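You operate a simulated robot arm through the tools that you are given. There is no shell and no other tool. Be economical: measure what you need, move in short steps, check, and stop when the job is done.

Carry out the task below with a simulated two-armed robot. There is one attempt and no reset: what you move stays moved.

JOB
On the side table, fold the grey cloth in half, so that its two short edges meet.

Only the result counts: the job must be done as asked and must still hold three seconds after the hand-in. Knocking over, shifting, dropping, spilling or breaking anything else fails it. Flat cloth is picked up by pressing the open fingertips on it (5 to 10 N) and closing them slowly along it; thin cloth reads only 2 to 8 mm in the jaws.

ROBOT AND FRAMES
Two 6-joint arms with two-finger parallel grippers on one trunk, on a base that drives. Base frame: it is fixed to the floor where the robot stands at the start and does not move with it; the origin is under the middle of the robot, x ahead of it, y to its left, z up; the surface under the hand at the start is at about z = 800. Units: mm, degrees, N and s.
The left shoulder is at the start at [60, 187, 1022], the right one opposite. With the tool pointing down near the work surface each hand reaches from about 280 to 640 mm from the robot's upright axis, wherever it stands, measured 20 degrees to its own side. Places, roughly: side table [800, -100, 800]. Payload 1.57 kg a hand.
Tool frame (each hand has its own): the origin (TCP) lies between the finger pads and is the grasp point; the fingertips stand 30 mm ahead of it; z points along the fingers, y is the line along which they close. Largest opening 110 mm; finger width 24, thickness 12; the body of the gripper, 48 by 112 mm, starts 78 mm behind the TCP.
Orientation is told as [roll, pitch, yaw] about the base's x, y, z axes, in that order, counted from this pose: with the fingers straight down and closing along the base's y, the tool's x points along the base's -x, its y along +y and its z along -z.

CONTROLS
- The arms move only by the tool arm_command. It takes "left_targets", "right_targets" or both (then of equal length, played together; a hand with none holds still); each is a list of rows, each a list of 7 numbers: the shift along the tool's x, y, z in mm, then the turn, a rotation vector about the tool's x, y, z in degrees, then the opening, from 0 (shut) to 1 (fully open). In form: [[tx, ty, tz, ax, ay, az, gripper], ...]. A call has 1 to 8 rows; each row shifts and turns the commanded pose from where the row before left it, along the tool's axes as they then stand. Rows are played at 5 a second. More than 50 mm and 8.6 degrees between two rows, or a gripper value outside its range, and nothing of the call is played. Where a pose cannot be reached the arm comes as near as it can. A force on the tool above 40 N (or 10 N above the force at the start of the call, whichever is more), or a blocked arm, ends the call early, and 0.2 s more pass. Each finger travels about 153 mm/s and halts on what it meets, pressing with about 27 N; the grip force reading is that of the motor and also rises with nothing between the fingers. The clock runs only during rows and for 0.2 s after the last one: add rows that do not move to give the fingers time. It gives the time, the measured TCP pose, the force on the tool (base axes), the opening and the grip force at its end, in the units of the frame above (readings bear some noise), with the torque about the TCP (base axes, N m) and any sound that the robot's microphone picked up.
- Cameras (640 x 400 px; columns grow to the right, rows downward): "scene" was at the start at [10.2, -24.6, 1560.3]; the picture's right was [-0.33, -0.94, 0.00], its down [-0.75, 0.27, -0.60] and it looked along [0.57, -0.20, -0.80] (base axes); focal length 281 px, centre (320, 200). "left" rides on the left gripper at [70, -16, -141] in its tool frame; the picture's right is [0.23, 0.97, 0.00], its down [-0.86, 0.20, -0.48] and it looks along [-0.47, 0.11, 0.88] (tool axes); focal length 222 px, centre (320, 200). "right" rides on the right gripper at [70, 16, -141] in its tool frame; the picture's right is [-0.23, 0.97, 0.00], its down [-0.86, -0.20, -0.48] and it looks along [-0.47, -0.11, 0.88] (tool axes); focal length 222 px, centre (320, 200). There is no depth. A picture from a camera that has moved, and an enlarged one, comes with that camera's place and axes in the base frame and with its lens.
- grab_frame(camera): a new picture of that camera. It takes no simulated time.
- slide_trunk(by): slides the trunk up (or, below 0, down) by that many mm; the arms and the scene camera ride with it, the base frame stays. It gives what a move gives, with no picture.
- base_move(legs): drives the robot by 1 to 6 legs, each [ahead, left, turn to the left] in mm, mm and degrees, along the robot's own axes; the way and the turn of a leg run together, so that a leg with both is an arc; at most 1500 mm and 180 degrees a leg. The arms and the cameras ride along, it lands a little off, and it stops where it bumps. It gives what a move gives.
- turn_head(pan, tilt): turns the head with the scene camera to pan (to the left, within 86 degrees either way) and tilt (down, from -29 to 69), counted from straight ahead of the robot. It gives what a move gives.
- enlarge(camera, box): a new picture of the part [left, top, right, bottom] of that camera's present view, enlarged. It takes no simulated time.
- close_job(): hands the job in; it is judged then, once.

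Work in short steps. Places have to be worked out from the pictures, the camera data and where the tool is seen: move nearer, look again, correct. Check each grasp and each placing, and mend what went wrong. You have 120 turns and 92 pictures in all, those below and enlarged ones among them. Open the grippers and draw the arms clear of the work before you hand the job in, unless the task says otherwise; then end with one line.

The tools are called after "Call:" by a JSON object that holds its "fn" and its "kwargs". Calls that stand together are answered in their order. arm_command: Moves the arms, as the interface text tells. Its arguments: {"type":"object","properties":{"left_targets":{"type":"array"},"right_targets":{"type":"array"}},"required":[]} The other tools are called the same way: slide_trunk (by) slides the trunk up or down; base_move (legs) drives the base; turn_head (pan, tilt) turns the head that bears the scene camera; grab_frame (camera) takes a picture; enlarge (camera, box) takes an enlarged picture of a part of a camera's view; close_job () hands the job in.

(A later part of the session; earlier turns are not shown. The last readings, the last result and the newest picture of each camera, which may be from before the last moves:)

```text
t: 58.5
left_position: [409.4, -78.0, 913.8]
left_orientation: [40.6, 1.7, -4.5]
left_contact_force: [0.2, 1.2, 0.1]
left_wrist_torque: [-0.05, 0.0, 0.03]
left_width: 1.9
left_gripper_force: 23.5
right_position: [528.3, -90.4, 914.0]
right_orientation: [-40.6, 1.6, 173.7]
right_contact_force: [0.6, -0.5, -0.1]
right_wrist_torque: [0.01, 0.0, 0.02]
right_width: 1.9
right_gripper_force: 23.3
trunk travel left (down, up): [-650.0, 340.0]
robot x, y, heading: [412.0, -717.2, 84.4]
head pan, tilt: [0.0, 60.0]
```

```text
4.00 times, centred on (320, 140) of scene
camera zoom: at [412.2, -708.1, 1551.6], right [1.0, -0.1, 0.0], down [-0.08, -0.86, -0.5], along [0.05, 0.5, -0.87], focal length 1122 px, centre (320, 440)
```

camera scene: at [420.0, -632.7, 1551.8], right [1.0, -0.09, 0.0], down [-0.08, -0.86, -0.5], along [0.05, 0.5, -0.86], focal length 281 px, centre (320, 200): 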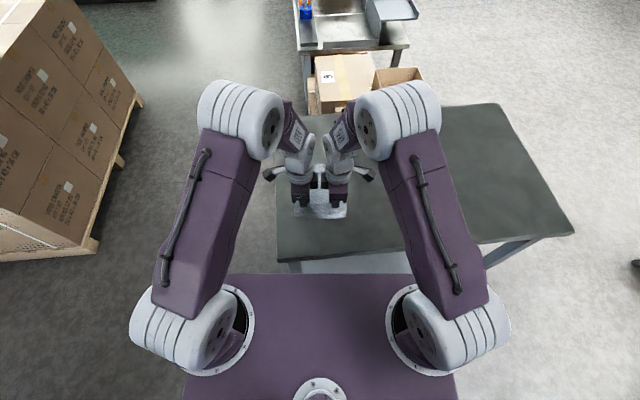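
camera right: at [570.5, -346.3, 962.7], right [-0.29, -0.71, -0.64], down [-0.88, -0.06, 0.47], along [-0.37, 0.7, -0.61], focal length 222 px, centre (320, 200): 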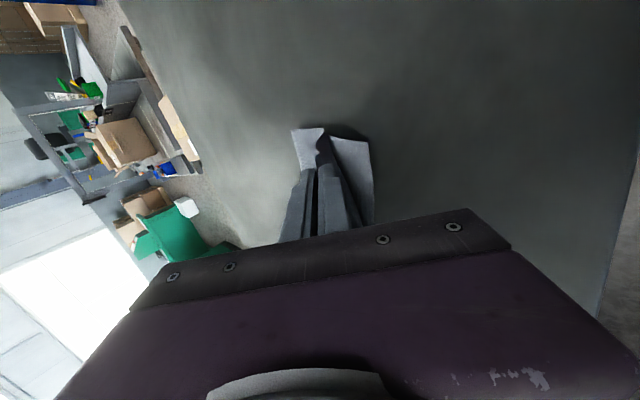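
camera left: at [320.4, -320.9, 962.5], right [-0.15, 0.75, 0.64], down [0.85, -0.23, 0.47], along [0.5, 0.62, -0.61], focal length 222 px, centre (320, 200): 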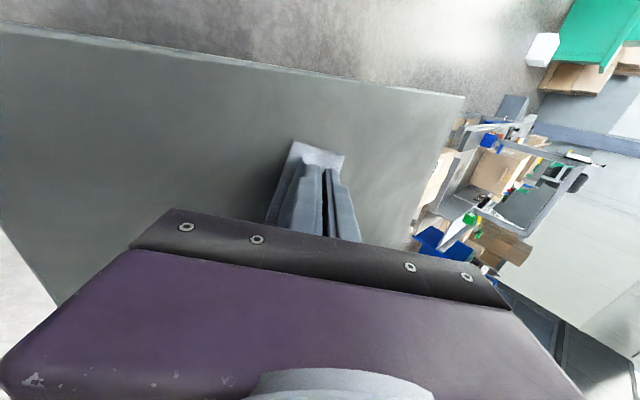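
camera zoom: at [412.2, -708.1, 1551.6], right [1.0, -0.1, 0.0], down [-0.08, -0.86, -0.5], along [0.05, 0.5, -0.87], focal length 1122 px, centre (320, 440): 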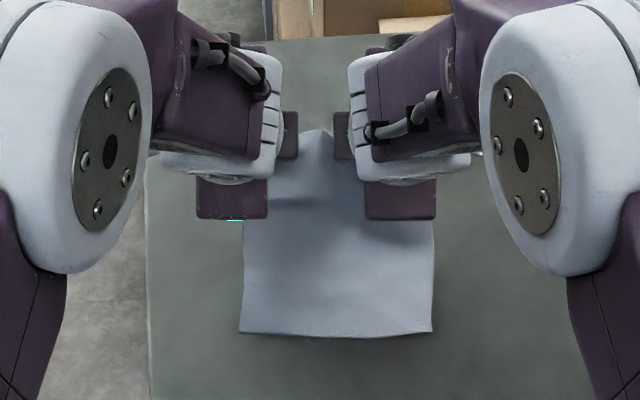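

The near edge is now parallel to the hands, but 16 mm to the right of the held edge. I do the first half of the taut descent and shift 16 mm right while doing so.

Call:
{"fn": "arm_command", "kwargs": {"left_targets": [[-2, -4.7, -6, 0, 0, 0, 0], [-2, -4.7, -6, 0, 0, 0, 0], [-2, -8, -4.5, 0, 0, 0, 0], [-2, -8, -4.5, 0, 0, 0, 0], [-2, -8.4, -2.5, 0, 0, 0, 0], [-2, -8.4, -2.5, 0, 0, 0, 0], [-2, -8.8, -1.3, 0, 0, 0, 0], [-2, -8.8, -1.3, 0, 0, 0, 0]], "right_targets": [[2, 4.7, -6, 0, 0, 0, 0], [2, 4.7, -6, 0, 0, 0, 0], [2, 8, -4.5, 0, 0, 0, 0], [2, 8, -4.5, 0, 0, 0, 0], [2, 8.4, -2.5, 0, 0, 0, 0], [2, 8.4, -2.5, 0, 0, 0, 0], [2, 8.8, -1.3, 0, 0, 0, 0], [2, 8.8, -1.3, 0, 0, 0, 0]]}}

Call:
{"fn": "enlarge", "kwargs": {"camera": "left", "box": [160, 60, 400, 210]}}

Call:
{"fn": "enlarge", "kwargs": {"camera": "right", "box": [240, 60, 480, 210]}}

```text
t: 60.3
left_position: [418.9, -144.5, 896.2]
left_orientation: [40.7, 1.7, -4.5]
left_contact_force: [-0.5, 0.1, 0.4]
left_wrist_torque: [-0.06, 0.04, 0.03]
left_width: 1.8
left_gripper_force: 23.5
right_position: [537.9, -158.3, 898.5]
right_orientation: [-40.8, 1.7, 173.7]
right_contact_force: [0.4, 0.3, 0.5]
right_wrist_torque: [0.0, 0.02, 0.01]
right_width: 1.7
right_gripper_force: 23.7
trunk travel left (down, up): [-650.0, 340.0]
robot x, y, heading: [412.8, -717.6, 84.2]
head pan, tilt: [0.0, 60.0]
```

```text
2.67 times, centred on (280, 135) of left
camera zoom: at [344.2, -243.7, 995.2], right [-0.15, 0.75, 0.64], down [0.85, -0.23, 0.47], along [0.5, 0.62, -0.61], focal length 592 px, centre (427, 373)
```

zoom: 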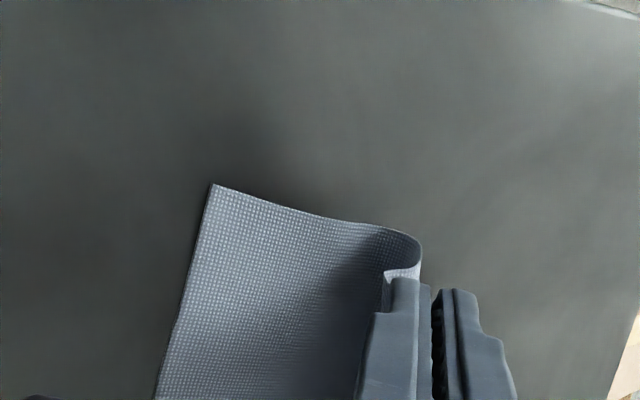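

```text
2.67 times, centred on (360, 135) of right
camera zoom: at [593.2, -270.3, 996.4], right [-0.29, -0.71, -0.64], down [-0.88, -0.06, 0.47], along [-0.37, 0.7, -0.61], focal length 592 px, centre (213, 373)
```

zoom: 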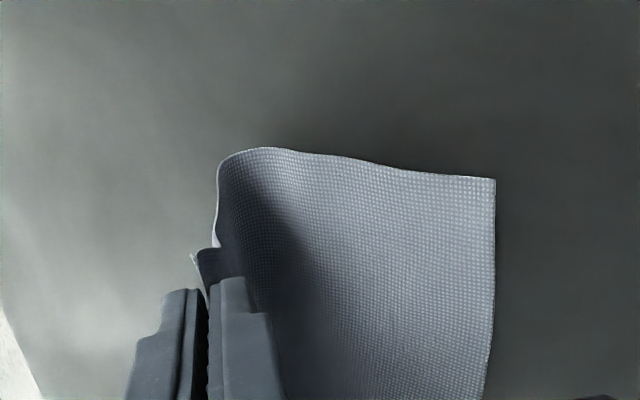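

Crease at about 89 (left) and 103 (right) with a round loop. The near corners may have turned a bit with my sideways shift, so I check in the scene view.

Call:
{"fn": "enlarge", "kwargs": {"camera": "scene", "box": [240, 100, 400, 200]}}

```text
4.00 times, centred on (320, 150) of scene
camera zoom: at [412.2, -709.9, 1551.6], right [1.0, -0.1, 0.0], down [-0.08, -0.86, -0.5], along [0.05, 0.5, -0.87], focal length 1122 px, centre (320, 400)
```

zoom: 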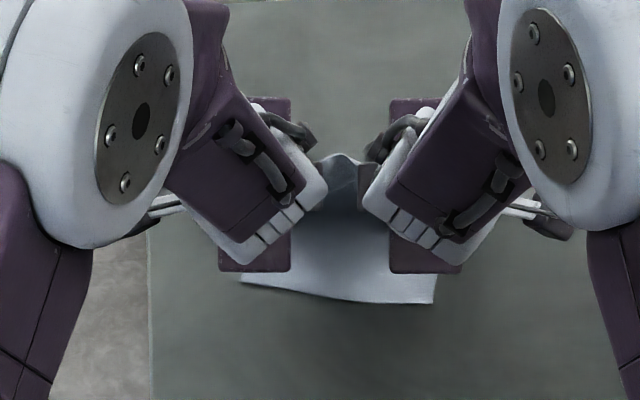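

The near edge has turned about 8° (left at y≈-157, right at -195). I descend with individual targets, so that each held corner arrives over its own near corner, staying about 15 mm up.

Call:
{"fn": "arm_command", "kwargs": {"left_targets": [[0, -8.6, -0.8, 0, 0, 0, 0], [0, -9.2, 0, 0, 0, 0, 0], [0, -9.8, 2.2, 0, 0, 0, 0], [0, -9.7, 3.5, 0, 0, 0, 0], [0, -9.5, 5, 0, 0, 0, 0], [0, -9.5, 6.3, 0, 0, 0, 0], [0, -8, 7.6, 0, 0, 0, 0], [0, 0, 0, 0, 0, 0, 0]], "right_targets": [[0, 10.9, -2.7, 0, 0, 0, 0], [0, 11.5, -1.9, 0, 0, 0, 0], [0, 12, 0.2, 0, 0, 0, 0], [0, 12, 1.6, 0, 0, 0, 0], [0, 11.1, 3.7, 0, 0, 0, 0], [0, 10.2, 5.7, 0, 0, 0, 0], [0, 8.3, 7.3, 0, 0, 0, 0], [0, 0, 0, 0, 0, 0, 0]]}}

Call:
{"fn": "enlarge", "kwargs": {"camera": "left", "box": [220, 90, 412, 210]}}

Call:
{"fn": "enlarge", "kwargs": {"camera": "right", "box": [228, 90, 420, 210]}}

```text
t: 62.1
left_position: [416.1, -177.8, 836.3]
left_orientation: [40.6, 1.7, -4.5]
left_contact_force: [0.7, -0.2, -0.7]
left_wrist_torque: [0.0, -0.01, -0.01]
left_width: 1.9
left_gripper_force: 23.7
right_position: [533.1, -207.3, 837.0]
right_orientation: [-40.7, 1.7, 173.6]
right_contact_force: [1.0, -0.1, 0.9]
right_wrist_torque: [-0.03, -0.02, 0.01]
right_width: 1.8
right_gripper_force: 23.4
trunk travel left (down, up): [-650.0, 340.0]
robot x, y, heading: [410.3, -716.9, 84.6]
head pan, tilt: [0.0, 60.0]
```

```text
3.33 times, centred on (316, 150) of left
camera zoom: at [340.2, -277.1, 935.1], right [-0.15, 0.75, 0.64], down [0.85, -0.23, 0.47], along [0.5, 0.62, -0.61], focal length 740 px, centre (333, 367)
```

zoom: 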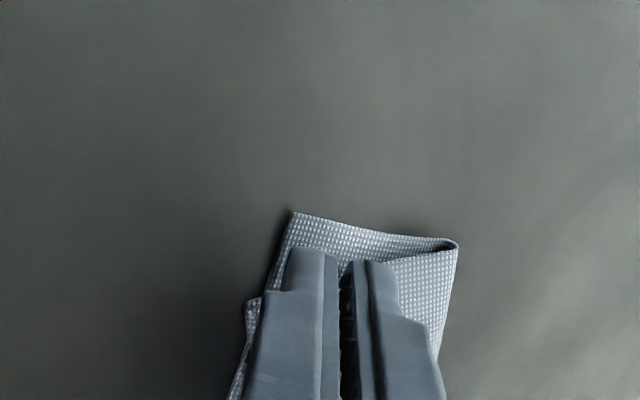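

```text
3.33 times, centred on (324, 150) of right
camera zoom: at [589.4, -319.3, 936.1], right [-0.29, -0.71, -0.64], down [-0.88, -0.06, 0.47], along [-0.37, 0.7, -0.61], focal length 740 px, centre (307, 367)
```

zoom: 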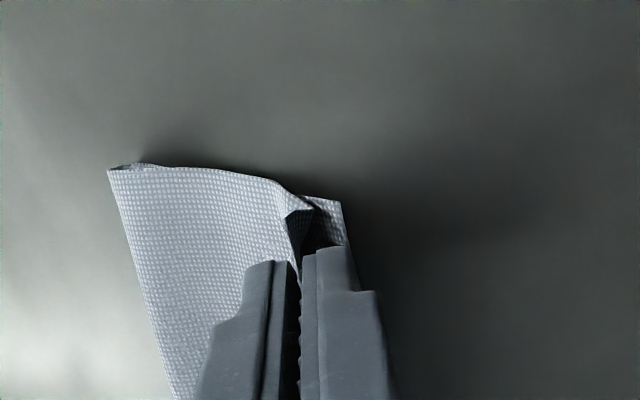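

On the left the cloth still wraps back under the near finger (hidden slack), while the right side has snapped over. I pull the left hand back until its wrap flips forward (right a little), staying just off the table.

Call:
{"fn": "arm_command", "kwargs": {"left_targets": [[0, -5.4, -7.2, 0, 0, 0, 0], [0, -6.1, -5.2, 0, 0, 0, 0], [0, -6.1, -5.2, 0, 0, 0, 0], [0, -6.1, -5.2, 0, 0, 0, 0], [0, -6.1, -5.2, 0, 0, 0, 0], [0, 0, 0, 0, 0, 0, 0]], "right_targets": [[0, 0.8, -3.6, 0, 0, 0, 0], [0, 2.3, -2, 0, 0, 0, 0], [0, 2.3, -2, 0, 0, 0, 0], [0, 2.3, -2, 0, 0, 0, 0], [0, 2.3, -2, 0, 0, 0, 0], [0, 0, 0, 0, 0, 0, 0]]}}

Call:
{"fn": "enlarge", "kwargs": {"camera": "left", "box": [220, 90, 412, 210]}}

Call:
{"fn": "enlarge", "kwargs": {"camera": "right", "box": [228, 90, 420, 210]}}

```text
t: 63.5
left_position: [412.4, -217.8, 838.3]
left_orientation: [40.6, 1.7, -4.5]
left_contact_force: [0.2, 0.0, -0.6]
left_wrist_torque: [0.0, 0.0, -0.01]
left_width: 1.6
left_gripper_force: 23.6
right_position: [532.4, -220.4, 839.6]
right_orientation: [-40.7, 1.7, 173.6]
right_contact_force: [-0.2, 0.2, 0.3]
right_wrist_torque: [-0.03, -0.04, 0.01]
right_width: 1.8
right_gripper_force: 23.8
trunk travel left (down, up): [-650.0, 340.0]
robot x, y, heading: [411.4, -713.9, 84.5]
head pan, tilt: [0.0, 60.0]
```

```text
3.33 times, centred on (316, 150) of left
camera zoom: at [337.2, -317.3, 937.3], right [-0.15, 0.75, 0.64], down [0.85, -0.23, 0.47], along [0.5, 0.62, -0.61], focal length 740 px, centre (333, 367)
```

zoom: 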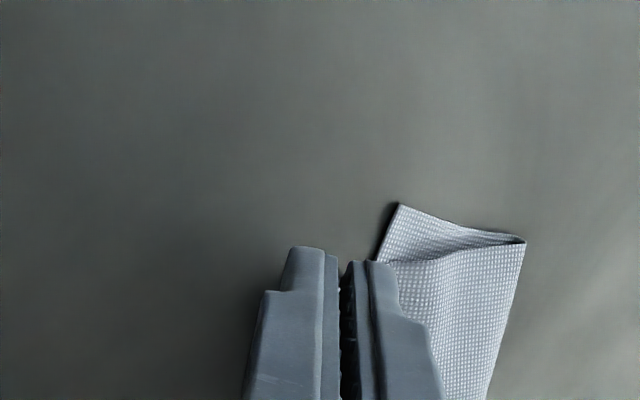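

```text
3.33 times, centred on (324, 150) of right
camera zoom: at [587.9, -333.1, 938.8], right [-0.29, -0.71, -0.64], down [-0.88, -0.06, 0.47], along [-0.37, 0.7, -0.61], focal length 740 px, centre (307, 367)
```

zoom: 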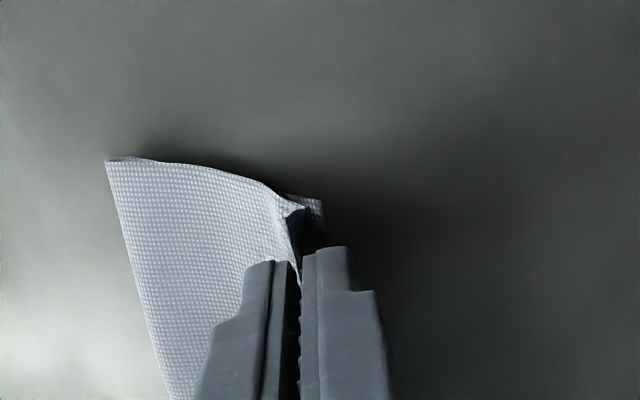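

The left side keeps lagging, probably because of its grip. I release both edges here, draw back along the fingers, and look at how the cloth really lies.

Call:
{"fn": "arm_command", "kwargs": {"left_targets": [[0, 0, 0, 0, 0, 0, 0.05], [0, 0, 0, 0, 0, 0, 0.12], [0, 0, -10, 0, 0, 0, 0.12], [0, 0, -25, 0, 0, 0, 0.12], [0, 0, -25, 0, 0, 0, 0.12], [15, 0, -20, 0, 0, 0, 0.12], [40, 0, -15, 0, 0, 0, 0.12], [45, 0, 0, 0, 0, 0, 0.12]], "right_targets": [[0, 0, 0, 0, 0, 0, 0.05], [0, 0, 0, 0, 0, 0, 0.12], [0, 0, -10, 0, 0, 0, 0.12], [0, 0, -25, 0, 0, 0, 0.12], [0, 0, -25, 0, 0, 0, 0.12], [15, 0, -20, 0, 0, 0, 0.12], [40, 0, -15, 0, 0, 0, 0.12], [45, 0, 0, 0, 0, 0, 0.12]]}}

Call:
{"fn": "enlarge", "kwargs": {"camera": "scene", "box": [240, 100, 400, 200]}}

```text
t: 65.3
left_position: [310.4, -270.9, 912.7]
left_orientation: [40.7, 1.6, -4.5]
left_contact_force: [-0.2, 0.1, -0.5]
left_wrist_torque: [0.03, 0.02, -0.03]
left_width: 13.1
left_gripper_force: 0.0
right_position: [608.8, -291.3, 919.5]
right_orientation: [-40.6, 2.2, 173.3]
right_contact_force: [-0.3, 0.6, -0.3]
right_wrist_torque: [0.0, -0.02, -0.02]
right_width: 13.3
right_gripper_force: 0.0
right hand out of reach, approached as far as the arm can: row 8
trunk travel left (down, up): [-650.0, 340.0]
robot x, y, heading: [410.1, -713.5, 84.4]
head pan, tilt: [0.0, 60.0]
```

```text
4.00 times, centred on (320, 150) of scene
camera zoom: at [410.8, -708.9, 1551.6], right [1.0, -0.1, 0.0], down [-0.08, -0.86, -0.5], along [0.05, 0.5, -0.87], focal length 1122 px, centre (320, 400)
```

zoom: 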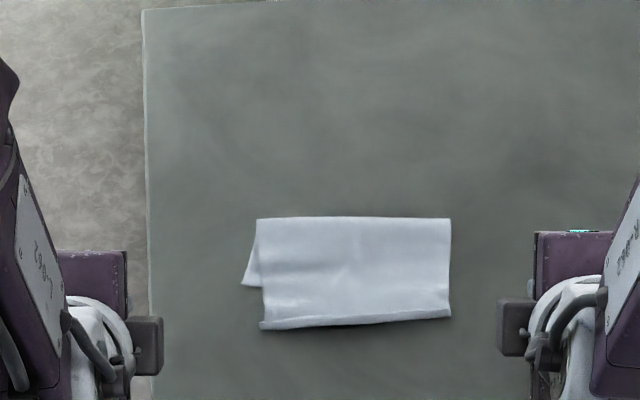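

Now it is clear: the fold lies neatly, but the top overshoots on the left by about 37 mm, with a band along its edge that may be a turned-back lip. I look closer.

Call:
{"fn": "enlarge", "kwargs": {"camera": "scene", "box": [294, 150, 358, 190]}}

Call:
{"fn": "enlarge", "kwargs": {"camera": "left", "box": [260, 60, 484, 200]}}

Call:
{"fn": "enlarge", "kwargs": {"camera": "right", "box": [156, 60, 380, 200]}}

```text
10.00 times, centred on (326, 170) of scene
camera zoom: at [410.8, -708.9, 1551.6], right [1.0, -0.1, 0.0], down [-0.08, -0.86, -0.5], along [0.05, 0.5, -0.87], focal length 2806 px, centre (260, 500)
```

zoom: 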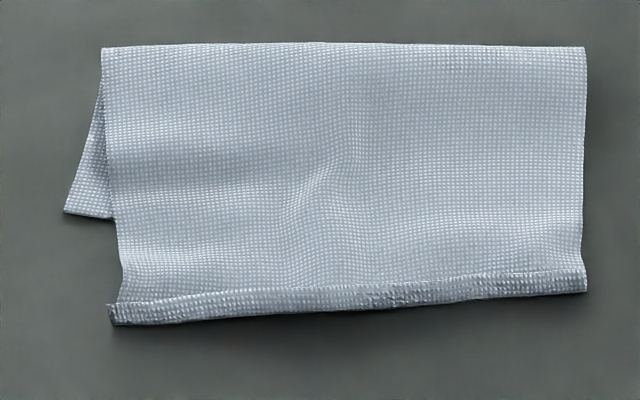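

```text
2.86 times, centred on (372, 130) of left
camera zoom: at [234.9, -370.6, 1011.4], right [-0.15, 0.75, 0.64], down [0.85, -0.23, 0.47], along [0.5, 0.62, -0.61], focal length 635 px, centre (171, 400)
```

zoom: 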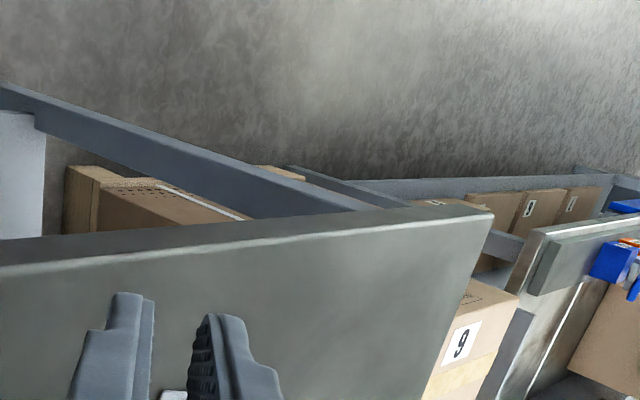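

```text
2.86 times, centred on (268, 130) of right
camera zoom: at [661.1, -403.3, 1019.0], right [-0.29, -0.71, -0.64], down [-0.89, -0.06, 0.46], along [-0.36, 0.7, -0.61], focal length 635 px, centre (469, 400)
```

zoom: 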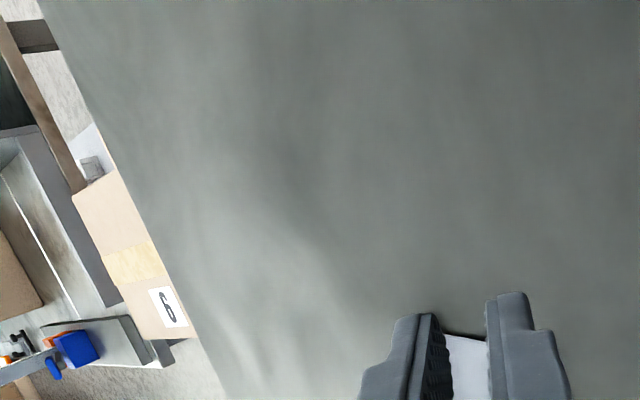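

The edge strip forms a small standing lip and the layers are rotated about 8° relative to each other. New approach: the right hand grips the top edge near its middle, while the left hand pins the exposed near-left corner of the bottom layer. Then the top can be pulled taut, which fixes the crease at the middle. First I turn both hands upright.

Call:
{"fn": "arm_command", "kwargs": {"left_targets": [[0, 0, 0, 8.1, 0, 0, 0], [0, 0, 0, 8.1, 0, 0, 0], [0, 0, 0, 8.1, 0, 0, 0], [0, 0, 0, 8.1, 0, 0, 0], [0, 0, 0, 8.1, 0, 0, 0], [0, 0, 0, 0, 0, 0, 0]], "right_targets": [[0, 0, 0, -8.1, 0, 0, 0.24], [0, 0, 0, -8.1, 0, 0, 0.24], [0, 0, 0, -8.1, 0, 0, 0.24], [0, 0, 0, -8.1, 0, 0, 0.24], [0, 0, 0, -8.1, 0, 0, 0.24], [0, 0, 0, 0, 0, 0, 0.24]]}}

```text
t: 66.7
left_position: [310.6, -273.6, 915.1]
left_orientation: [0.0, 1.6, -4.5]
left_contact_force: [-0.8, -0.9, 0.7]
left_wrist_torque: [-0.01, 0.04, 0.0]
left_width: 0.1
left_gripper_force: 21.0
left hand out of reach, approached as far as the arm can: row 3, 4
right_position: [630.3, -288.2, 922.2]
right_orientation: [-18.9, 6.4, 171.4]
right_contact_force: [0.1, -0.2, 0.4]
right_wrist_torque: [-0.02, 0.03, 0.0]
right_width: 26.4
right_gripper_force: 0.2
right hand out of reach, approached as far as the arm can: row 3, 4, 5
trunk travel left (down, up): [-650.0, 340.0]
robot x, y, heading: [413.0, -719.6, 84.4]
head pan, tilt: [0.0, 60.0]
```

The right hand is at its inner limit, so I bring it forward and inward over the edge first, and then correct its orientation.

Call:
{"fn": "arm_command", "kwargs": {"right_targets": [[-27.4, -11.8, 8.7, -3, 0, 0, 0.24], [-27.4, -11.8, 8.7, -4, 0, 0, 0.24], [-27.4, -11.8, 8.7, -4, 0, 0, 0.24], [-27.4, -11.8, 8.7, -4, 0, 0, 0.24], [-27.4, -11.8, 8.7, -4, 0, 0, 0.24], [0, 0, 0, 0, 0, 0, 0.24]]}}

```text
t: 68.1
left_position: [310.2, -272.9, 914.4]
left_orientation: [0.1, 1.7, -4.5]
left_contact_force: [0.6, -0.1, 0.4]
left_wrist_torque: [0.03, 0.01, 0.01]
left_width: 0.1
left_gripper_force: 21.0
right_position: [510.0, -200.9, 877.4]
right_orientation: [0.2, 6.5, 171.4]
right_contact_force: [0.0, 0.9, 0.7]
right_wrist_torque: [0.02, -0.02, 0.04]
right_width: 26.5
right_gripper_force: 0.1
trunk travel left (down, up): [-650.0, 340.0]
robot x, y, heading: [412.3, -718.9, 84.3]
head pan, tilt: [0.0, 60.0]
```

Upright now except for 6° pitch; I correct that and go to (500,-207), a little above the lip with an opening of 20 mm, and look through the right camera.

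Call:
{"fn": "arm_command", "kwargs": {"right_targets": [[0, 0, 0, 0, 6.4, -3, 0.18], [-4.7, 3.5, 15, 0, 0, 0, 0.18], [-4.7, 3.5, 15, 0, 0, 0, 0.18], [0, 0, 6, 0, 0, 0, 0.18], [0, 0, 0, 0, 0, 0, 0.18]]}}

Call:
{"fn": "enlarge", "kwargs": {"camera": "right", "box": [216, 90, 424, 220]}}

```text
t: 69.3
left_position: [309.7, -271.8, 913.1]
left_orientation: [0.1, 1.7, -4.5]
left_contact_force: [0.0, -1.0, 0.3]
left_wrist_torque: [-0.01, 0.01, -0.01]
left_width: 0.0
left_gripper_force: 21.1
right_position: [508.1, -208.7, 839.5]
right_orientation: [0.6, 12.8, 174.5]
right_contact_force: [0.0, 0.8, 0.0]
right_wrist_torque: [0.02, 0.0, -0.01]
right_width: 19.8
right_gripper_force: 0.1
trunk travel left (down, up): [-650.0, 340.0]
robot x, y, heading: [410.3, -716.4, 84.4]
head pan, tilt: [0.0, 60.0]
```

```text
3.08 times, centred on (320, 155) of right
camera zoom: at [543.3, -228.0, 993.3], right [-0.32, -0.95, -0.04], down [-0.92, 0.29, 0.28], along [-0.25, 0.12, -0.96], focal length 684 px, centre (320, 338)
```

zoom: 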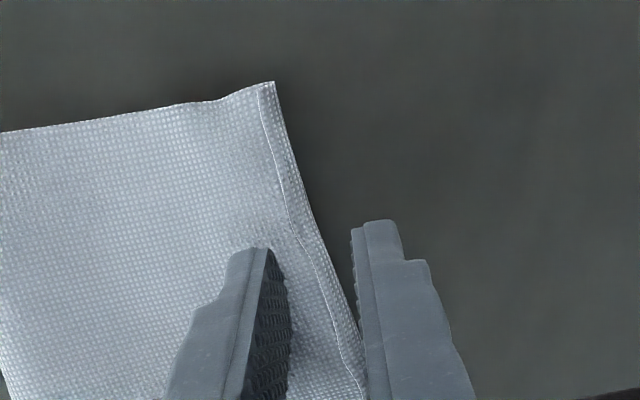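

The gap is well placed over the edge, but my pitch correction went the wrong way; I undo it (twice the amount) and re-check the pose.

Call:
{"fn": "arm_command", "kwargs": {"right_targets": [[0, 0, -6, 0, -6.4, 0, 0.18], [0, 0, 0, 0, -6.4, 0, 0.18], [0, 0, 0, 0, 0, 0, 0.18]]}}

```text
t: 70.1
left_position: [308.6, -272.8, 912.8]
left_orientation: [0.2, 1.7, -4.5]
left_contact_force: [-0.8, -0.7, -0.2]
left_wrist_torque: [0.04, -0.02, -0.01]
left_width: 0.1
left_gripper_force: 21.3
right_position: [507.0, -207.9, 845.8]
right_orientation: [0.6, 0.0, 174.3]
right_contact_force: [-1.3, 0.8, 0.6]
right_wrist_torque: [0.04, 0.0, -0.03]
right_width: 19.7
right_gripper_force: 0.0
trunk travel left (down, up): [-650.0, 340.0]
robot x, y, heading: [412.9, -715.9, 84.6]
head pan, tilt: [0.0, 60.0]
```

Upright at (507,-208). I shift 7 mm left, lower to light contact.

Call:
{"fn": "arm_command", "kwargs": {"right_targets": [[-7, 0, 6, 0, 0, 0, 0.18], [0, 0, 5, 0, 0, 0, 0.18], [0, 0, 2.5, 0, 0, 0, 0.18], [0, 0, 0.8, 0, 0, 0, 0.18], [0, 0, 0, 0, 0, 0, 0.18]]}}

```text
t: 71.3
left_position: [309.7, -273.4, 914.3]
left_orientation: [0.0, 1.7, -4.5]
left_contact_force: [0.2, -0.3, 0.8]
left_wrist_torque: [0.0, -0.02, 0.0]
left_width: 0.0
left_gripper_force: 20.9
right_position: [499.6, -206.3, 830.8]
right_orientation: [0.5, 0.0, 174.3]
right_contact_force: [0.9, 0.6, 7.4]
right_wrist_torque: [0.18, -0.01, -0.03]
right_width: 19.9
right_gripper_force: 0.1
trunk travel left (down, up): [-650.0, 340.0]
robot x, y, heading: [412.5, -717.8, 84.4]
head pan, tilt: [0.0, 60.0]
```

About 7 N, on the far finger. I close slowly, then lift 12 mm to check the hold.

Call:
{"fn": "arm_command", "kwargs": {"right_targets": [[0, 0, 0, 0, 0, 0, 0.15], [0, 0, 0, 0, 0, 0, 0.12], [0, 0, 0, 0, 0, 0, 0.09], [0, 0, 0, 0, 0, 0, 0.06], [0, 0, 0, 0, 0, 0, 0.04], [0, 0, 0, 0, 0, 0, 0.02], [0, 0, 0, 0, 0, 0, 0], [0, 0, 0, 0, 0, 0, 0]]}}

Call:
{"fn": "arm_command", "kwargs": {"right_targets": [[0, 0, -6, 0, 0, 0, 0], [0, 0, -10, 0, 0, 0, 0], [0, -4, -12, 0, 0, 0, 0], [0, 0, 0, 0, 0, 0, 0]]}}

Call:
{"fn": "enlarge", "kwargs": {"camera": "scene", "box": [240, 100, 400, 200]}}

```text
t: 73.1
left_position: [308.4, -273.2, 914.0]
left_orientation: [0.0, 1.7, -4.5]
left_contact_force: [0.5, -0.4, 0.0]
left_wrist_torque: [0.0, 0.0, -0.01]
left_width: 0.0
left_gripper_force: 20.6
right_position: [499.7, -207.6, 831.7]
right_orientation: [0.6, 0.0, 174.3]
right_contact_force: [-0.2, 1.4, 11.9]
right_wrist_torque: [0.14, -0.04, -0.01]
right_width: 1.8
right_gripper_force: 23.6
trunk travel left (down, up): [-650.0, 340.0]
robot x, y, heading: [411.7, -718.6, 84.2]
head pan, tilt: [0.0, 60.0]
```

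```text
t: 74.1
left_position: [310.1, -272.1, 913.5]
left_orientation: [0.1, 1.7, -4.5]
left_contact_force: [0.2, 0.0, 0.0]
left_wrist_torque: [-0.02, 0.04, 0.01]
left_width: 0.1
left_gripper_force: 21.7
right_position: [499.8, -204.7, 857.7]
right_orientation: [0.6, 0.0, 174.3]
right_contact_force: [-0.2, 0.1, -1.0]
right_wrist_torque: [0.0, -0.03, 0.03]
right_width: 2.3
right_gripper_force: 23.3
trunk travel left (down, up): [-650.0, 340.0]
robot x, y, heading: [409.4, -716.2, 84.9]
head pan, tilt: [0.0, 60.0]
```

```text
4.00 times, centred on (320, 150) of scene
camera zoom: at [412.1, -709.7, 1551.6], right [1.0, -0.1, 0.0], down [-0.08, -0.86, -0.5], along [0.05, 0.5, -0.87], focal length 1122 px, centre (320, 400)
```

zoom: 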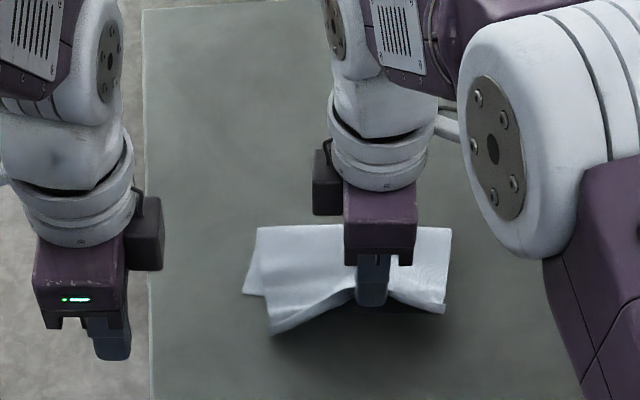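

Held. I carry the edge up and forward to a taut position over the far side of the mid-line, at the same time bringing the closed left hand above the near-left corner.

Call:
{"fn": "arm_command", "kwargs": {"left_targets": [[-20, 27, 14, 0, 0, 0, 0], [-20, 27, 14, 0, 0, 0, 0], [-20, 27, 14, 0, 0, 0, 0], [-21, 27, 14, 0, 0, 0, 0], [0, 0, 0, 0, 0, 0, 0], [0, 0, 0, 0, 0, 0, 0], [0, 0, 0, 0, 0, 0, 0]], "right_targets": [[0, -5, -20, 0, 0, 0, 0], [0, -10, -20, 0, 0, 0, 0], [0, -20, -18, 0, 0, 0, 0], [0, -25, -10, 0, 0, 0, 0], [0, -25, -2, 0, 0, 0, 0], [0, -25, 3, 0, 0, 0, 0], [0, 0, 0, 0, 0, 0, 0]]}}

Call:
{"fn": "enlarge", "kwargs": {"camera": "scene", "box": [240, 100, 400, 200]}}

```text
t: 75.7
left_position: [397.1, -171.0, 854.9]
left_orientation: [0.0, 1.8, -4.6]
left_contact_force: [-0.3, 0.5, -0.8]
left_wrist_torque: [0.0, 0.0, 0.02]
left_width: 0.0
left_gripper_force: 21.3
right_position: [517.5, -145.1, 926.3]
right_orientation: [0.7, -0.1, 174.3]
right_contact_force: [-0.3, 0.3, -0.3]
right_wrist_torque: [0.03, 0.01, 0.01]
right_width: 1.8
right_gripper_force: 23.9
right hand out of reach, approached as far as the arm can: row 4, 5, 6
trunk travel left (down, up): [-650.0, 340.0]
robot x, y, heading: [410.6, -721.8, 84.2]
head pan, tilt: [0.0, 60.0]
```

```text
4.00 times, centred on (320, 150) of scene
camera zoom: at [412.2, -709.4, 1551.6], right [1.0, -0.1, 0.0], down [-0.08, -0.86, -0.5], along [0.05, 0.5, -0.87], focal length 1122 px, centre (320, 400)
```

zoom: 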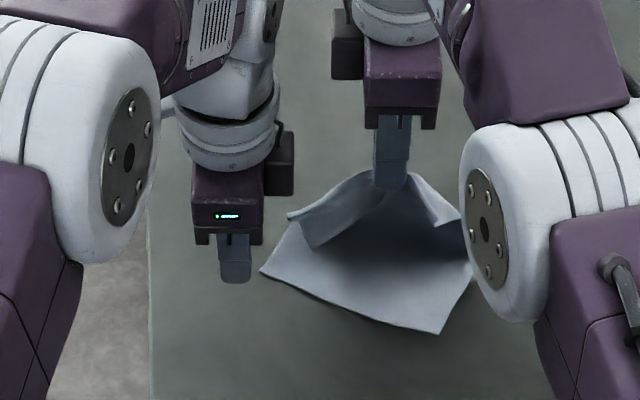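

The single-hand lift lets the sheet swivel, so I will not go on this way. I unfold again: left hand up, drive forward 77 mm, carrying the edge over, and then lay it down flat.

Call:
{"fn": "arm_command", "kwargs": {"left_targets": [[0, 0, -30, 0, 0, 0, 0], [30, 0, -30, 0, 0, 0, 0], [40, 0, 0, 0, 0, 0, 0]], "right_targets": [[0, 0, 0, 0, 0, 0, 0], [0, 0, 0, 0, 0, 0, 0], [0, 0, 0, 0, 0, 0, 0]]}}

Call:
{"fn": "base_move", "kwargs": {"legs": [[77, 0, 0]]}}

Call:
{"fn": "arm_command", "kwargs": {"right_targets": [[0, -4, 18, 0, 0, 0, 0], [0, -4, 18, 0, 0, 0, 0], [0, -4, 18, 0, 0, 0, 0], [0, -4, 18, 0, 0, 0, 0], [0, 0, 10, 0, 0, 0, 0], [0, 0, 5, 0, 0, 0, 0]]}}

Call:
{"fn": "enlarge", "kwargs": {"camera": "scene", "box": [240, 100, 400, 200]}}

```text
t: 76.5
left_position: [327.8, -165.5, 917.2]
left_orientation: [0.2, 1.5, -4.5]
left_contact_force: [0.4, -0.4, -0.8]
left_wrist_torque: [-0.02, -0.02, -0.01]
left_width: 0.1
left_gripper_force: 21.2
right_position: [517.2, -144.2, 926.0]
right_orientation: [0.6, 0.1, 174.3]
right_contact_force: [-0.3, 0.2, 0.5]
right_wrist_torque: [0.03, 0.0, 0.0]
right_width: 1.9
right_gripper_force: 23.7
trunk travel left (down, up): [-650.0, 340.0]
robot x, y, heading: [412.1, -717.4, 84.4]
head pan, tilt: [0.0, 60.0]
```

```text
t: 77.6
left_position: [337.7, -88.0, 917.7]
left_orientation: [0.1, 1.7, -4.5]
left_contact_force: [-0.1, 0.9, -0.9]
left_wrist_torque: [-0.02, -0.01, 0.01]
left_width: 0.0
left_gripper_force: 21.5
right_position: [525.9, -67.9, 926.2]
right_orientation: [0.6, -0.1, 174.2]
right_contact_force: [0.3, -0.6, -0.7]
right_wrist_torque: [-0.02, 0.01, 0.0]
right_width: 1.7
right_gripper_force: 22.9
trunk travel left (down, up): [-650.0, 340.0]
robot x, y, heading: [420.3, -639.6, 84.3]
head pan, tilt: [0.0, 60.0]
```

```text
t: 79.0
left_position: [337.3, -89.7, 918.2]
left_orientation: [0.1, 1.7, -4.4]
left_contact_force: [-0.3, 0.9, -0.9]
left_wrist_torque: [0.04, -0.02, 0.05]
left_width: 0.0
left_gripper_force: 21.6
right_position: [530.0, -69.0, 838.1]
right_orientation: [0.6, 0.0, 174.3]
right_contact_force: [-0.3, -0.1, 0.8]
right_wrist_torque: [-0.01, -0.04, 0.02]
right_width: 1.5
right_gripper_force: 23.8
right hand out of reach, approached as far as the arm can: row 2, 3, 4
trunk travel left (down, up): [-650.0, 340.0]
robot x, y, heading: [421.9, -639.4, 84.5]
head pan, tilt: [0.0, 60.0]
```

```text
4.00 times, centred on (320, 150) of scene
camera zoom: at [419.4, -633.4, 1551.6], right [1.0, -0.1, 0.0], down [-0.08, -0.86, -0.5], along [0.05, 0.5, -0.87], focal length 1122 px, centre (320, 400)
```

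zoom: 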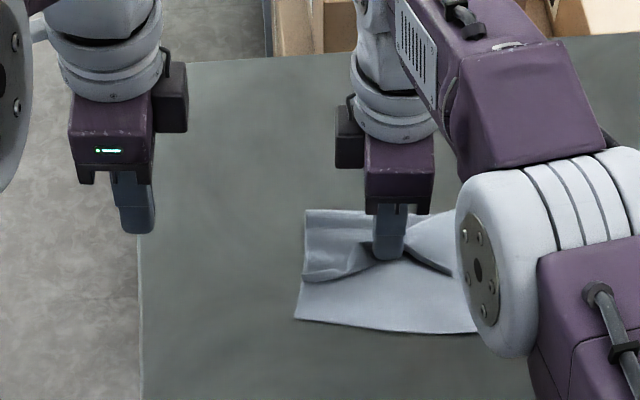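

Useful: the cloth is now folded with the crease about 100 mm from the near edge and the top edge short of it, with the edge still gripped at its middle. So the remaining move is a pull toward the robot. I tilt the right hand forward while raising it slightly, keeping the grip point in place.

Call:
{"fn": "arm_command", "kwargs": {"right_targets": [[0, 2.2, -2.9, 5, 0, 0, 0], [0, 1.9, -2.9, 5, 0, 0, 0], [0, 1.7, -2.8, 5, 0, 0, 0], [0, 1.4, -2.8, 5, 0, 0, 0], [0, 1.2, -2.7, 5, 0, 0, 0], [0, 0.9, -2.6, 5, 0, 0, 0], [0, 0.7, -2.5, 5, 0, 0, 0], [0, 0.5, -2.4, 5, 0, 0, 0]]}}

Call:
{"fn": "base_move", "kwargs": {"legs": [[-55, 0, 0]]}}

Call:
{"fn": "enlarge", "kwargs": {"camera": "scene", "box": [250, 100, 410, 200]}}

```text
t: 80.8
left_position: [335.3, -88.3, 918.3]
left_orientation: [0.1, 1.7, -4.5]
left_contact_force: [0.1, -0.5, -0.1]
left_wrist_torque: [0.01, -0.02, 0.0]
left_width: 0.2
left_gripper_force: 22.0
right_position: [533.8, -84.2, 855.8]
right_orientation: [-36.0, 1.1, 173.7]
right_contact_force: [0.4, -0.6, -0.2]
right_wrist_torque: [-0.03, -0.03, 0.0]
right_width: 1.5
right_gripper_force: 23.7
right hand out of reach, approached as far as the arm can: row 7
trunk travel left (down, up): [-650.0, 340.0]
robot x, y, heading: [414.9, -641.0, 84.4]
head pan, tilt: [0.0, 60.0]
```

```text
t: 81.7
left_position: [331.3, -144.1, 919.1]
left_orientation: [0.1, 1.7, -4.4]
left_contact_force: [0.2, 0.5, -0.5]
left_wrist_torque: [0.02, -0.01, 0.02]
left_width: 0.0
left_gripper_force: 21.1
right_position: [528.0, -137.2, 855.4]
right_orientation: [-36.1, 1.0, 173.7]
right_contact_force: [0.0, 0.9, 0.9]
right_wrist_torque: [-0.02, -0.01, -0.01]
right_width: 2.0
right_gripper_force: 23.7
trunk travel left (down, up): [-650.0, 340.0]
robot x, y, heading: [411.6, -693.8, 84.6]
head pan, tilt: [0.0, 60.0]
```

```text
4.00 times, centred on (330, 150) of scene
camera zoom: at [414.2, -686.6, 1551.6], right [1.0, -0.1, 0.0], down [-0.08, -0.86, -0.5], along [0.05, 0.5, -0.87], focal length 1122 px, centre (280, 400)
```

zoom: 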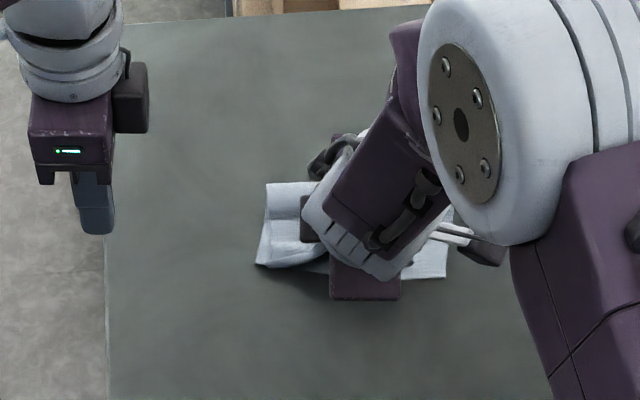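

The near edge stayed at (450,-122)–(602,-150). I lower and pull the last 12 mm, release, draw back and look.

Call:
{"fn": "arm_command", "kwargs": {"right_targets": [[0, 7.2, 3, 0, 0, 0, 0], [0, 7.2, 3, 0, 0, 0, 0], [0, 7.1, 3, 0, 0, 0, 0], [0, 0, 0, 0, 0, 0, 0.06], [0, 0, 0, 0, 0, 0, 0.12], [0, 0, -12, 0, 0, 0, 0.12], [0, 0, -30, 0, 0, 0, 0.12], [20, 0, -30, 0, 0, 0, 0.12]]}}

Call:
{"fn": "arm_command", "kwargs": {"right_targets": [[40, 0, -10, 0, 0, 0, 0.12], [40, 0, 0, 0, 0, 0, 0.12], [30, 0, 0, 0, 0, 0, 0.12]]}}

Call:
{"fn": "enlarge", "kwargs": {"camera": "scene", "box": [290, 130, 386, 190]}}

```text
t: 83.5
left_position: [332.5, -144.2, 919.3]
left_orientation: [0.1, 1.7, -4.6]
left_contact_force: [-0.2, 0.3, -0.1]
left_wrist_torque: [0.02, 0.02, 0.01]
left_width: 0.0
left_gripper_force: 21.5
right_position: [541.5, -194.6, 895.7]
right_orientation: [-36.3, 1.0, 173.6]
right_contact_force: [0.1, 1.0, -0.2]
right_wrist_torque: [0.02, -0.02, -0.01]
right_width: 13.1
right_gripper_force: 0.0
trunk travel left (down, up): [-650.0, 340.0]
robot x, y, heading: [410.6, -695.8, 84.7]
head pan, tilt: [0.0, 60.0]
```

```text
t: 84.3
left_position: [331.2, -142.3, 918.5]
left_orientation: [0.0, 1.7, -4.6]
left_contact_force: [0.5, -0.1, 0.9]
left_wrist_torque: [-0.01, -0.02, 0.0]
left_width: 0.0
left_gripper_force: 20.8
right_position: [636.0, -206.4, 912.2]
right_orientation: [-35.9, 1.9, 173.1]
right_contact_force: [-0.3, -0.8, 0.0]
right_wrist_torque: [0.0, 0.03, -0.02]
right_width: 13.2
right_gripper_force: 0.0
right hand out of reach, approached as far as the arm can: row 3
trunk travel left (down, up): [-650.0, 340.0]
robot x, y, heading: [413.4, -694.8, 84.7]
head pan, tilt: [0.0, 60.0]
```

```text
6.67 times, centred on (338, 160) of scene
camera zoom: at [413.6, -687.2, 1551.6], right [1.0, -0.1, 0.0], down [-0.08, -0.86, -0.5], along [0.05, 0.5, -0.87], focal length 1871 px, centre (200, 467)
```

zoom: 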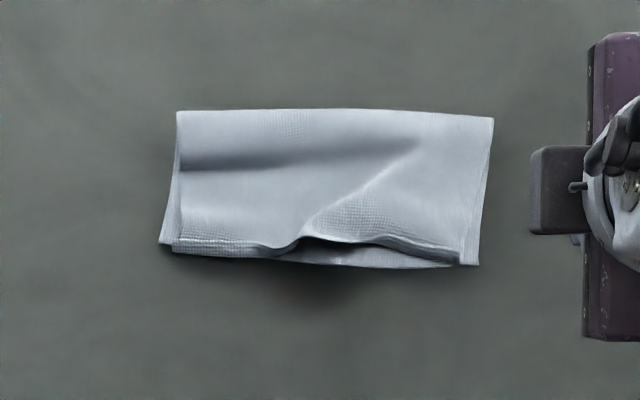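

Excellent: both corner pairs are within about 8–10 mm; only the middle of the top edge is bunched from the pinch, and there are waves. I will press both top corners with closed fingers and draw them outward equally (the bottom resists in tension). First I position the hands above.

Call:
{"fn": "arm_command", "kwargs": {"left_targets": [[-27.3, 6.6, 11.6, 0, 0, 0, 0], [-27.3, 6.6, 11.6, 0, 0, 0, 0], [-27.3, 6.6, 11.6, 0, 0, 0, 0], [-27.3, 6.6, 11.6, 0, 0, 0, 0], [-27.3, 6.6, 11.6, 0, 0, 0, 0], [0, 0, 0, 0, 0, 0, 0]], "right_targets": [[-12.4, -10, 7.3, -7.2, 0, 0, 0], [-12.4, -10.9, 6, -7.2, 0, 0, 0], [-12.4, -11.5, 4.6, -7.2, 0, 0, 0], [-12.4, -12, 3.1, -7.2, 0, 0, 0], [-12.4, -12.3, 1.6, -7.2, 0, 0, 0], [0, 0, 0, 0, 0, 0, 0]]}}

```text
t: 85.7
left_position: [464.2, -132.2, 856.3]
left_orientation: [0.1, 1.8, -4.5]
left_contact_force: [-0.7, 0.2, -0.5]
left_wrist_torque: [-0.01, 0.02, -0.02]
left_width: 0.1
left_gripper_force: 21.5
left hand out of reach, approached as far as the arm can: row 5
right_position: [657.1, -173.2, 921.7]
right_orientation: [-27.6, 8.6, 169.1]
right_contact_force: [-0.2, 1.1, 0.5]
right_wrist_torque: [0.02, 0.01, 0.02]
right_width: 0.1
right_gripper_force: 21.5
right hand out of reach, approached as far as the arm can: row 1, 2, 3, 4, 5
trunk travel left (down, up): [-650.0, 340.0]
robot x, y, heading: [418.3, -694.8, 84.5]
head pan, tilt: [0.0, 60.0]
```

The cloth lies right of the robot's centre, so the left hand is at its cross-body limit. I raise the left hand and slide the base 55 mm to the right to centre on the cloth.

Call:
{"fn": "arm_command", "kwargs": {"left_targets": [[0, 0, -30, 0, 0, 0, 0], [0, 0, -20, 0, 0, 0, 0]]}}

Call:
{"fn": "base_move", "kwargs": {"legs": [[0, -55, 0]]}}

Call:
{"fn": "arm_command", "kwargs": {"left_targets": [[15, 0, 0, 0, 0, 0, 0], [18, 0, 0, 0, 0, 0, 0], [18, 0, 0, 0, 0, 0, 0], [0, 0, 0, 0, 0, 0, 0], [0, 0, 0, 0, 0, 0, 0], [0, 0, 0, 0, 0, 0, 0]], "right_targets": [[-26, -8, 4, 0, 0, 0, 0], [-26, -8, 4, 0, 0, 0, 0], [-26, -8, 4, 0, 0, 0, 0], [-26, -8, 4, 0, 0, 0, 0], [-26, -8, 4, 0, 0, 0, 0], [0, 0, 0, 0, 0, 0, 0]]}}

```text
t: 86.3
left_position: [464.6, -132.6, 906.5]
left_orientation: [0.0, 1.7, -4.5]
left_contact_force: [-0.1, -0.2, -0.1]
left_wrist_torque: [0.03, -0.02, -0.01]
left_width: 0.2
left_gripper_force: 21.5
right_position: [657.0, -172.8, 921.2]
right_orientation: [-27.6, 8.6, 169.1]
right_contact_force: [0.0, -0.1, 0.0]
right_wrist_torque: [-0.02, 0.01, 0.03]
right_width: 0.2
right_gripper_force: 21.5
trunk travel left (down, up): [-650.0, 340.0]
robot x, y, heading: [412.0, -693.5, 84.3]
head pan, tilt: [0.0, 60.0]
```

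```text
t: 87.3
left_position: [519.5, -136.7, 906.6]
left_orientation: [0.1, 1.7, -4.5]
left_contact_force: [0.7, -0.6, 0.3]
left_wrist_torque: [0.0, 0.0, 0.04]
left_width: 0.0
left_gripper_force: 20.8
right_position: [711.3, -177.9, 921.0]
right_orientation: [-27.6, 8.6, 169.2]
right_contact_force: [-0.8, 0.1, 0.7]
right_wrist_torque: [-0.02, -0.02, -0.01]
right_width: 0.0
right_gripper_force: 21.3
trunk travel left (down, up): [-650.0, 340.0]
robot x, y, heading: [468.0, -696.3, 84.5]
head pan, tilt: [0.0, 60.0]
```

```text
t: 88.7
left_position: [467.3, -133.5, 908.3]
left_orientation: [0.1, 1.7, -4.5]
left_contact_force: [-0.4, -1.1, -0.4]
left_wrist_torque: [0.02, 0.01, 0.03]
left_width: 0.1
left_gripper_force: 20.8
right_position: [593.1, -110.3, 903.2]
right_orientation: [-27.5, 8.7, 169.1]
right_contact_force: [-0.3, 0.2, 0.5]
right_wrist_torque: [0.05, 0.02, -0.02]
right_width: 0.1
right_gripper_force: 21.0
trunk travel left (down, up): [-650.0, 340.0]
robot x, y, heading: [468.9, -700.7, 84.5]
head pan, tilt: [0.0, 60.0]
```

I straighten the right hand's orientation here.

Call:
{"fn": "arm_command", "kwargs": {"right_targets": [[0, 0, 0, -6.9, -2.2, -1.3, 0], [0, 0, 0, -6.9, -2.2, -1.3, 0], [0, 0, 0, -6.9, -2.2, -1.3, 0], [0, 0, 0, -6.9, -2.2, -1.3, 0], [0, 0, 0, 0, 0, 0, 0]]}}

```text
t: 89.9
left_position: [466.7, -132.2, 908.2]
left_orientation: [0.1, 1.7, -4.6]
left_contact_force: [0.7, 0.4, 0.1]
left_wrist_torque: [0.0, -0.01, -0.01]
left_width: 0.2
left_gripper_force: 21.1
right_position: [596.0, -122.7, 902.1]
right_orientation: [-1.4, 2.0, 176.0]
right_contact_force: [0.2, 0.1, 0.0]
right_wrist_torque: [0.03, -0.03, -0.02]
right_width: 0.1
right_gripper_force: 21.7
right hand out of reach, approached as far as the arm can: row 4
trunk travel left (down, up): [-650.0, 340.0]
robot x, y, heading: [467.7, -694.6, 84.7]
head pan, tilt: [0.0, 60.0]
```

Both are upright. I move them over the two top corners (468,-121) and (582,-139) and down to near contact.

Call:
{"fn": "arm_command", "kwargs": {"left_targets": [[0, 5.5, 20, 0, 0, 0, 0], [0, 5.5, 20, 0, 0, 0, 0], [0, 0, 20, 0, 0, 0, 0], [0, 0, 8, 0, 0, 0, 0], [0, 0, 3, 0, 0, 0, 0], [0, 0, 2, 0, 0, 0, 0]], "right_targets": [[-6.2, 8.7, 20, 0, 0, 0, 0], [-6.2, 8.6, 20, 0, 0, 0, 0], [0, 0, 15, 0, 0, 0, 0], [0, 0, 8, 0, 0, 0, 0], [0, 0, 3, 0, 0, 0, 0], [0, 0, 2, 0, 0, 0, 0]]}}

```text
t: 91.3
left_position: [466.6, -121.0, 835.8]
left_orientation: [0.0, 1.8, -4.5]
left_contact_force: [1.0, -0.3, -0.1]
left_wrist_torque: [0.01, 0.03, -0.02]
left_width: 0.2
left_gripper_force: 21.6
right_position: [583.9, -139.6, 832.3]
right_orientation: [0.7, 1.2, 176.1]
right_contact_force: [-0.6, 0.3, -0.5]
right_wrist_torque: [0.0, 0.02, 0.01]
right_width: 0.1
right_gripper_force: 21.2
trunk travel left (down, up): [-650.0, 340.0]
robot x, y, heading: [467.4, -699.5, 84.4]
head pan, tilt: [0.0, 60.0]
```

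Not yet touching; a bit lower.

Call:
{"fn": "arm_command", "kwargs": {"left_targets": [[0, 0, 2, 0, 0, 0, 0], [0, 0, 1.5, 0, 0, 0, 0], [0, 0, 0, 0, 0, 0, 0]], "right_targets": [[0, 0, 1, 0, 0, 0, 0], [0, 0, 1, 0, 0, 0, 0], [0, 0, 0, 0, 0, 0, 0]]}}

```text
t: 92.1
left_position: [467.4, -120.1, 832.6]
left_orientation: [-0.1, 1.8, -4.5]
left_contact_force: [0.2, -0.1, 1.1]
left_wrist_torque: [-0.03, -0.02, 0.0]
left_width: 0.2
left_gripper_force: 21.5
right_position: [583.2, -140.1, 831.6]
right_orientation: [0.5, 1.3, 176.2]
right_contact_force: [-0.3, -0.1, 3.7]
right_wrist_torque: [-0.05, 0.04, 0.01]
right_width: 0.0
right_gripper_force: 21.4
trunk travel left (down, up): [-650.0, 340.0]
robot x, y, heading: [468.5, -697.9, 84.6]
head pan, tilt: [0.0, 60.0]
```

Light contact. I press to about 8 N and draw the corners apart by 10 mm each, left also 5 mm forward, then lift and look.

Call:
{"fn": "arm_command", "kwargs": {"left_targets": [[0, 0, 1.4, 0, 0, 0, 0], [2.5, 1.2, 0, 0, 0, 0, 0], [2.5, 1.2, 0, 0, 0, 0, 0], [2.5, 1.3, 0, 0, 0, 0, 0], [2.5, 1.3, 0, 0, 0, 0, 0]], "right_targets": [[0, 0, 0.8, 0, 0, 0, 0], [2.5, 0, 0, 0, 0, 0, 0], [2.5, 0, 0, 0, 0, 0, 0], [2.5, 0, 0, 0, 0, 0, 0], [2.5, 0, 0, 0, 0, 0, 0]]}}

Call:
{"fn": "arm_command", "kwargs": {"left_targets": [[0, 0, -10, 0, 0, 0, 0], [0, 0, -40, 0, 0, 0, 0], [40, 0, -10, 0, 0, 0, 0], [45, 0, 0, 0, 0, 0, 0]], "right_targets": [[0, 0, -10, 0, 0, 0, 0], [0, 0, -40, 0, 0, 0, 0], [40, 0, -10, 0, 0, 0, 0], [45, 0, 0, 0, 0, 0, 0]]}}

Call:
{"fn": "enlarge", "kwargs": {"camera": "scene", "box": [264, 130, 376, 200]}}

```text
t: 93.3
left_position: [457.9, -116.0, 831.5]
left_orientation: [0.3, 1.6, -4.5]
left_contact_force: [3.0, -0.6, 10.0]
left_wrist_torque: [-0.04, -0.18, -0.01]
left_width: 0.1
left_gripper_force: 21.6
right_position: [594.6, -140.5, 832.7]
right_orientation: [0.6, 1.3, 176.2]
right_contact_force: [-1.5, 0.6, 1.7]
right_wrist_torque: [0.02, 0.05, -0.02]
right_width: 0.0
right_gripper_force: 21.5
trunk travel left (down, up): [-650.0, 340.0]
robot x, y, heading: [469.5, -697.1, 84.6]
head pan, tilt: [0.0, 60.0]
```

```text
t: 94.3
left_position: [375.1, -108.1, 894.7]
left_orientation: [0.0, 1.7, -4.5]
left_contact_force: [-0.1, -0.2, -0.6]
left_wrist_torque: [0.02, -0.01, -0.01]
left_width: 0.0
left_gripper_force: 21.7
right_position: [676.1, -147.0, 893.3]
right_orientation: [0.7, 1.2, 176.3]
right_contact_force: [0.5, -0.1, 0.4]
right_wrist_torque: [0.04, 0.02, -0.04]
right_width: 0.0
right_gripper_force: 21.2
trunk travel left (down, up): [-650.0, 340.0]
robot x, y, heading: [472.4, -699.7, 84.3]
head pan, tilt: [0.0, 60.0]
```

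```text
5.71 times, centred on (320, 165) of scene
camera zoom: at [468.7, -692.6, 1551.6], right [1.0, -0.1, 0.0], down [-0.08, -0.86, -0.5], along [0.05, 0.5, -0.87], focal length 1604 px, centre (320, 400)
```

zoom: 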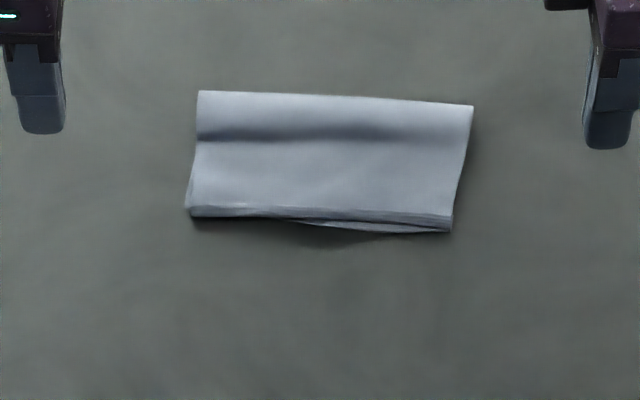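

The spread worked very well: the edges now look nearly coincident. I zoom in on the near edge to judge the remaining offsets and the lip.

Call:
{"fn": "enlarge", "kwargs": {"camera": "scene", "box": [294, 150, 350, 185]}}

```text
11.43 times, centred on (322, 168) of scene
camera zoom: at [468.7, -692.6, 1551.6], right [1.0, -0.1, 0.0], down [-0.08, -0.86, -0.5], along [0.05, 0.5, -0.87], focal length 3207 px, centre (297, 571)
```

zoom: 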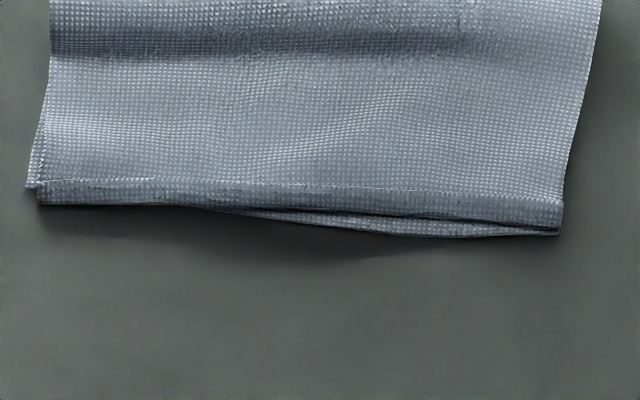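

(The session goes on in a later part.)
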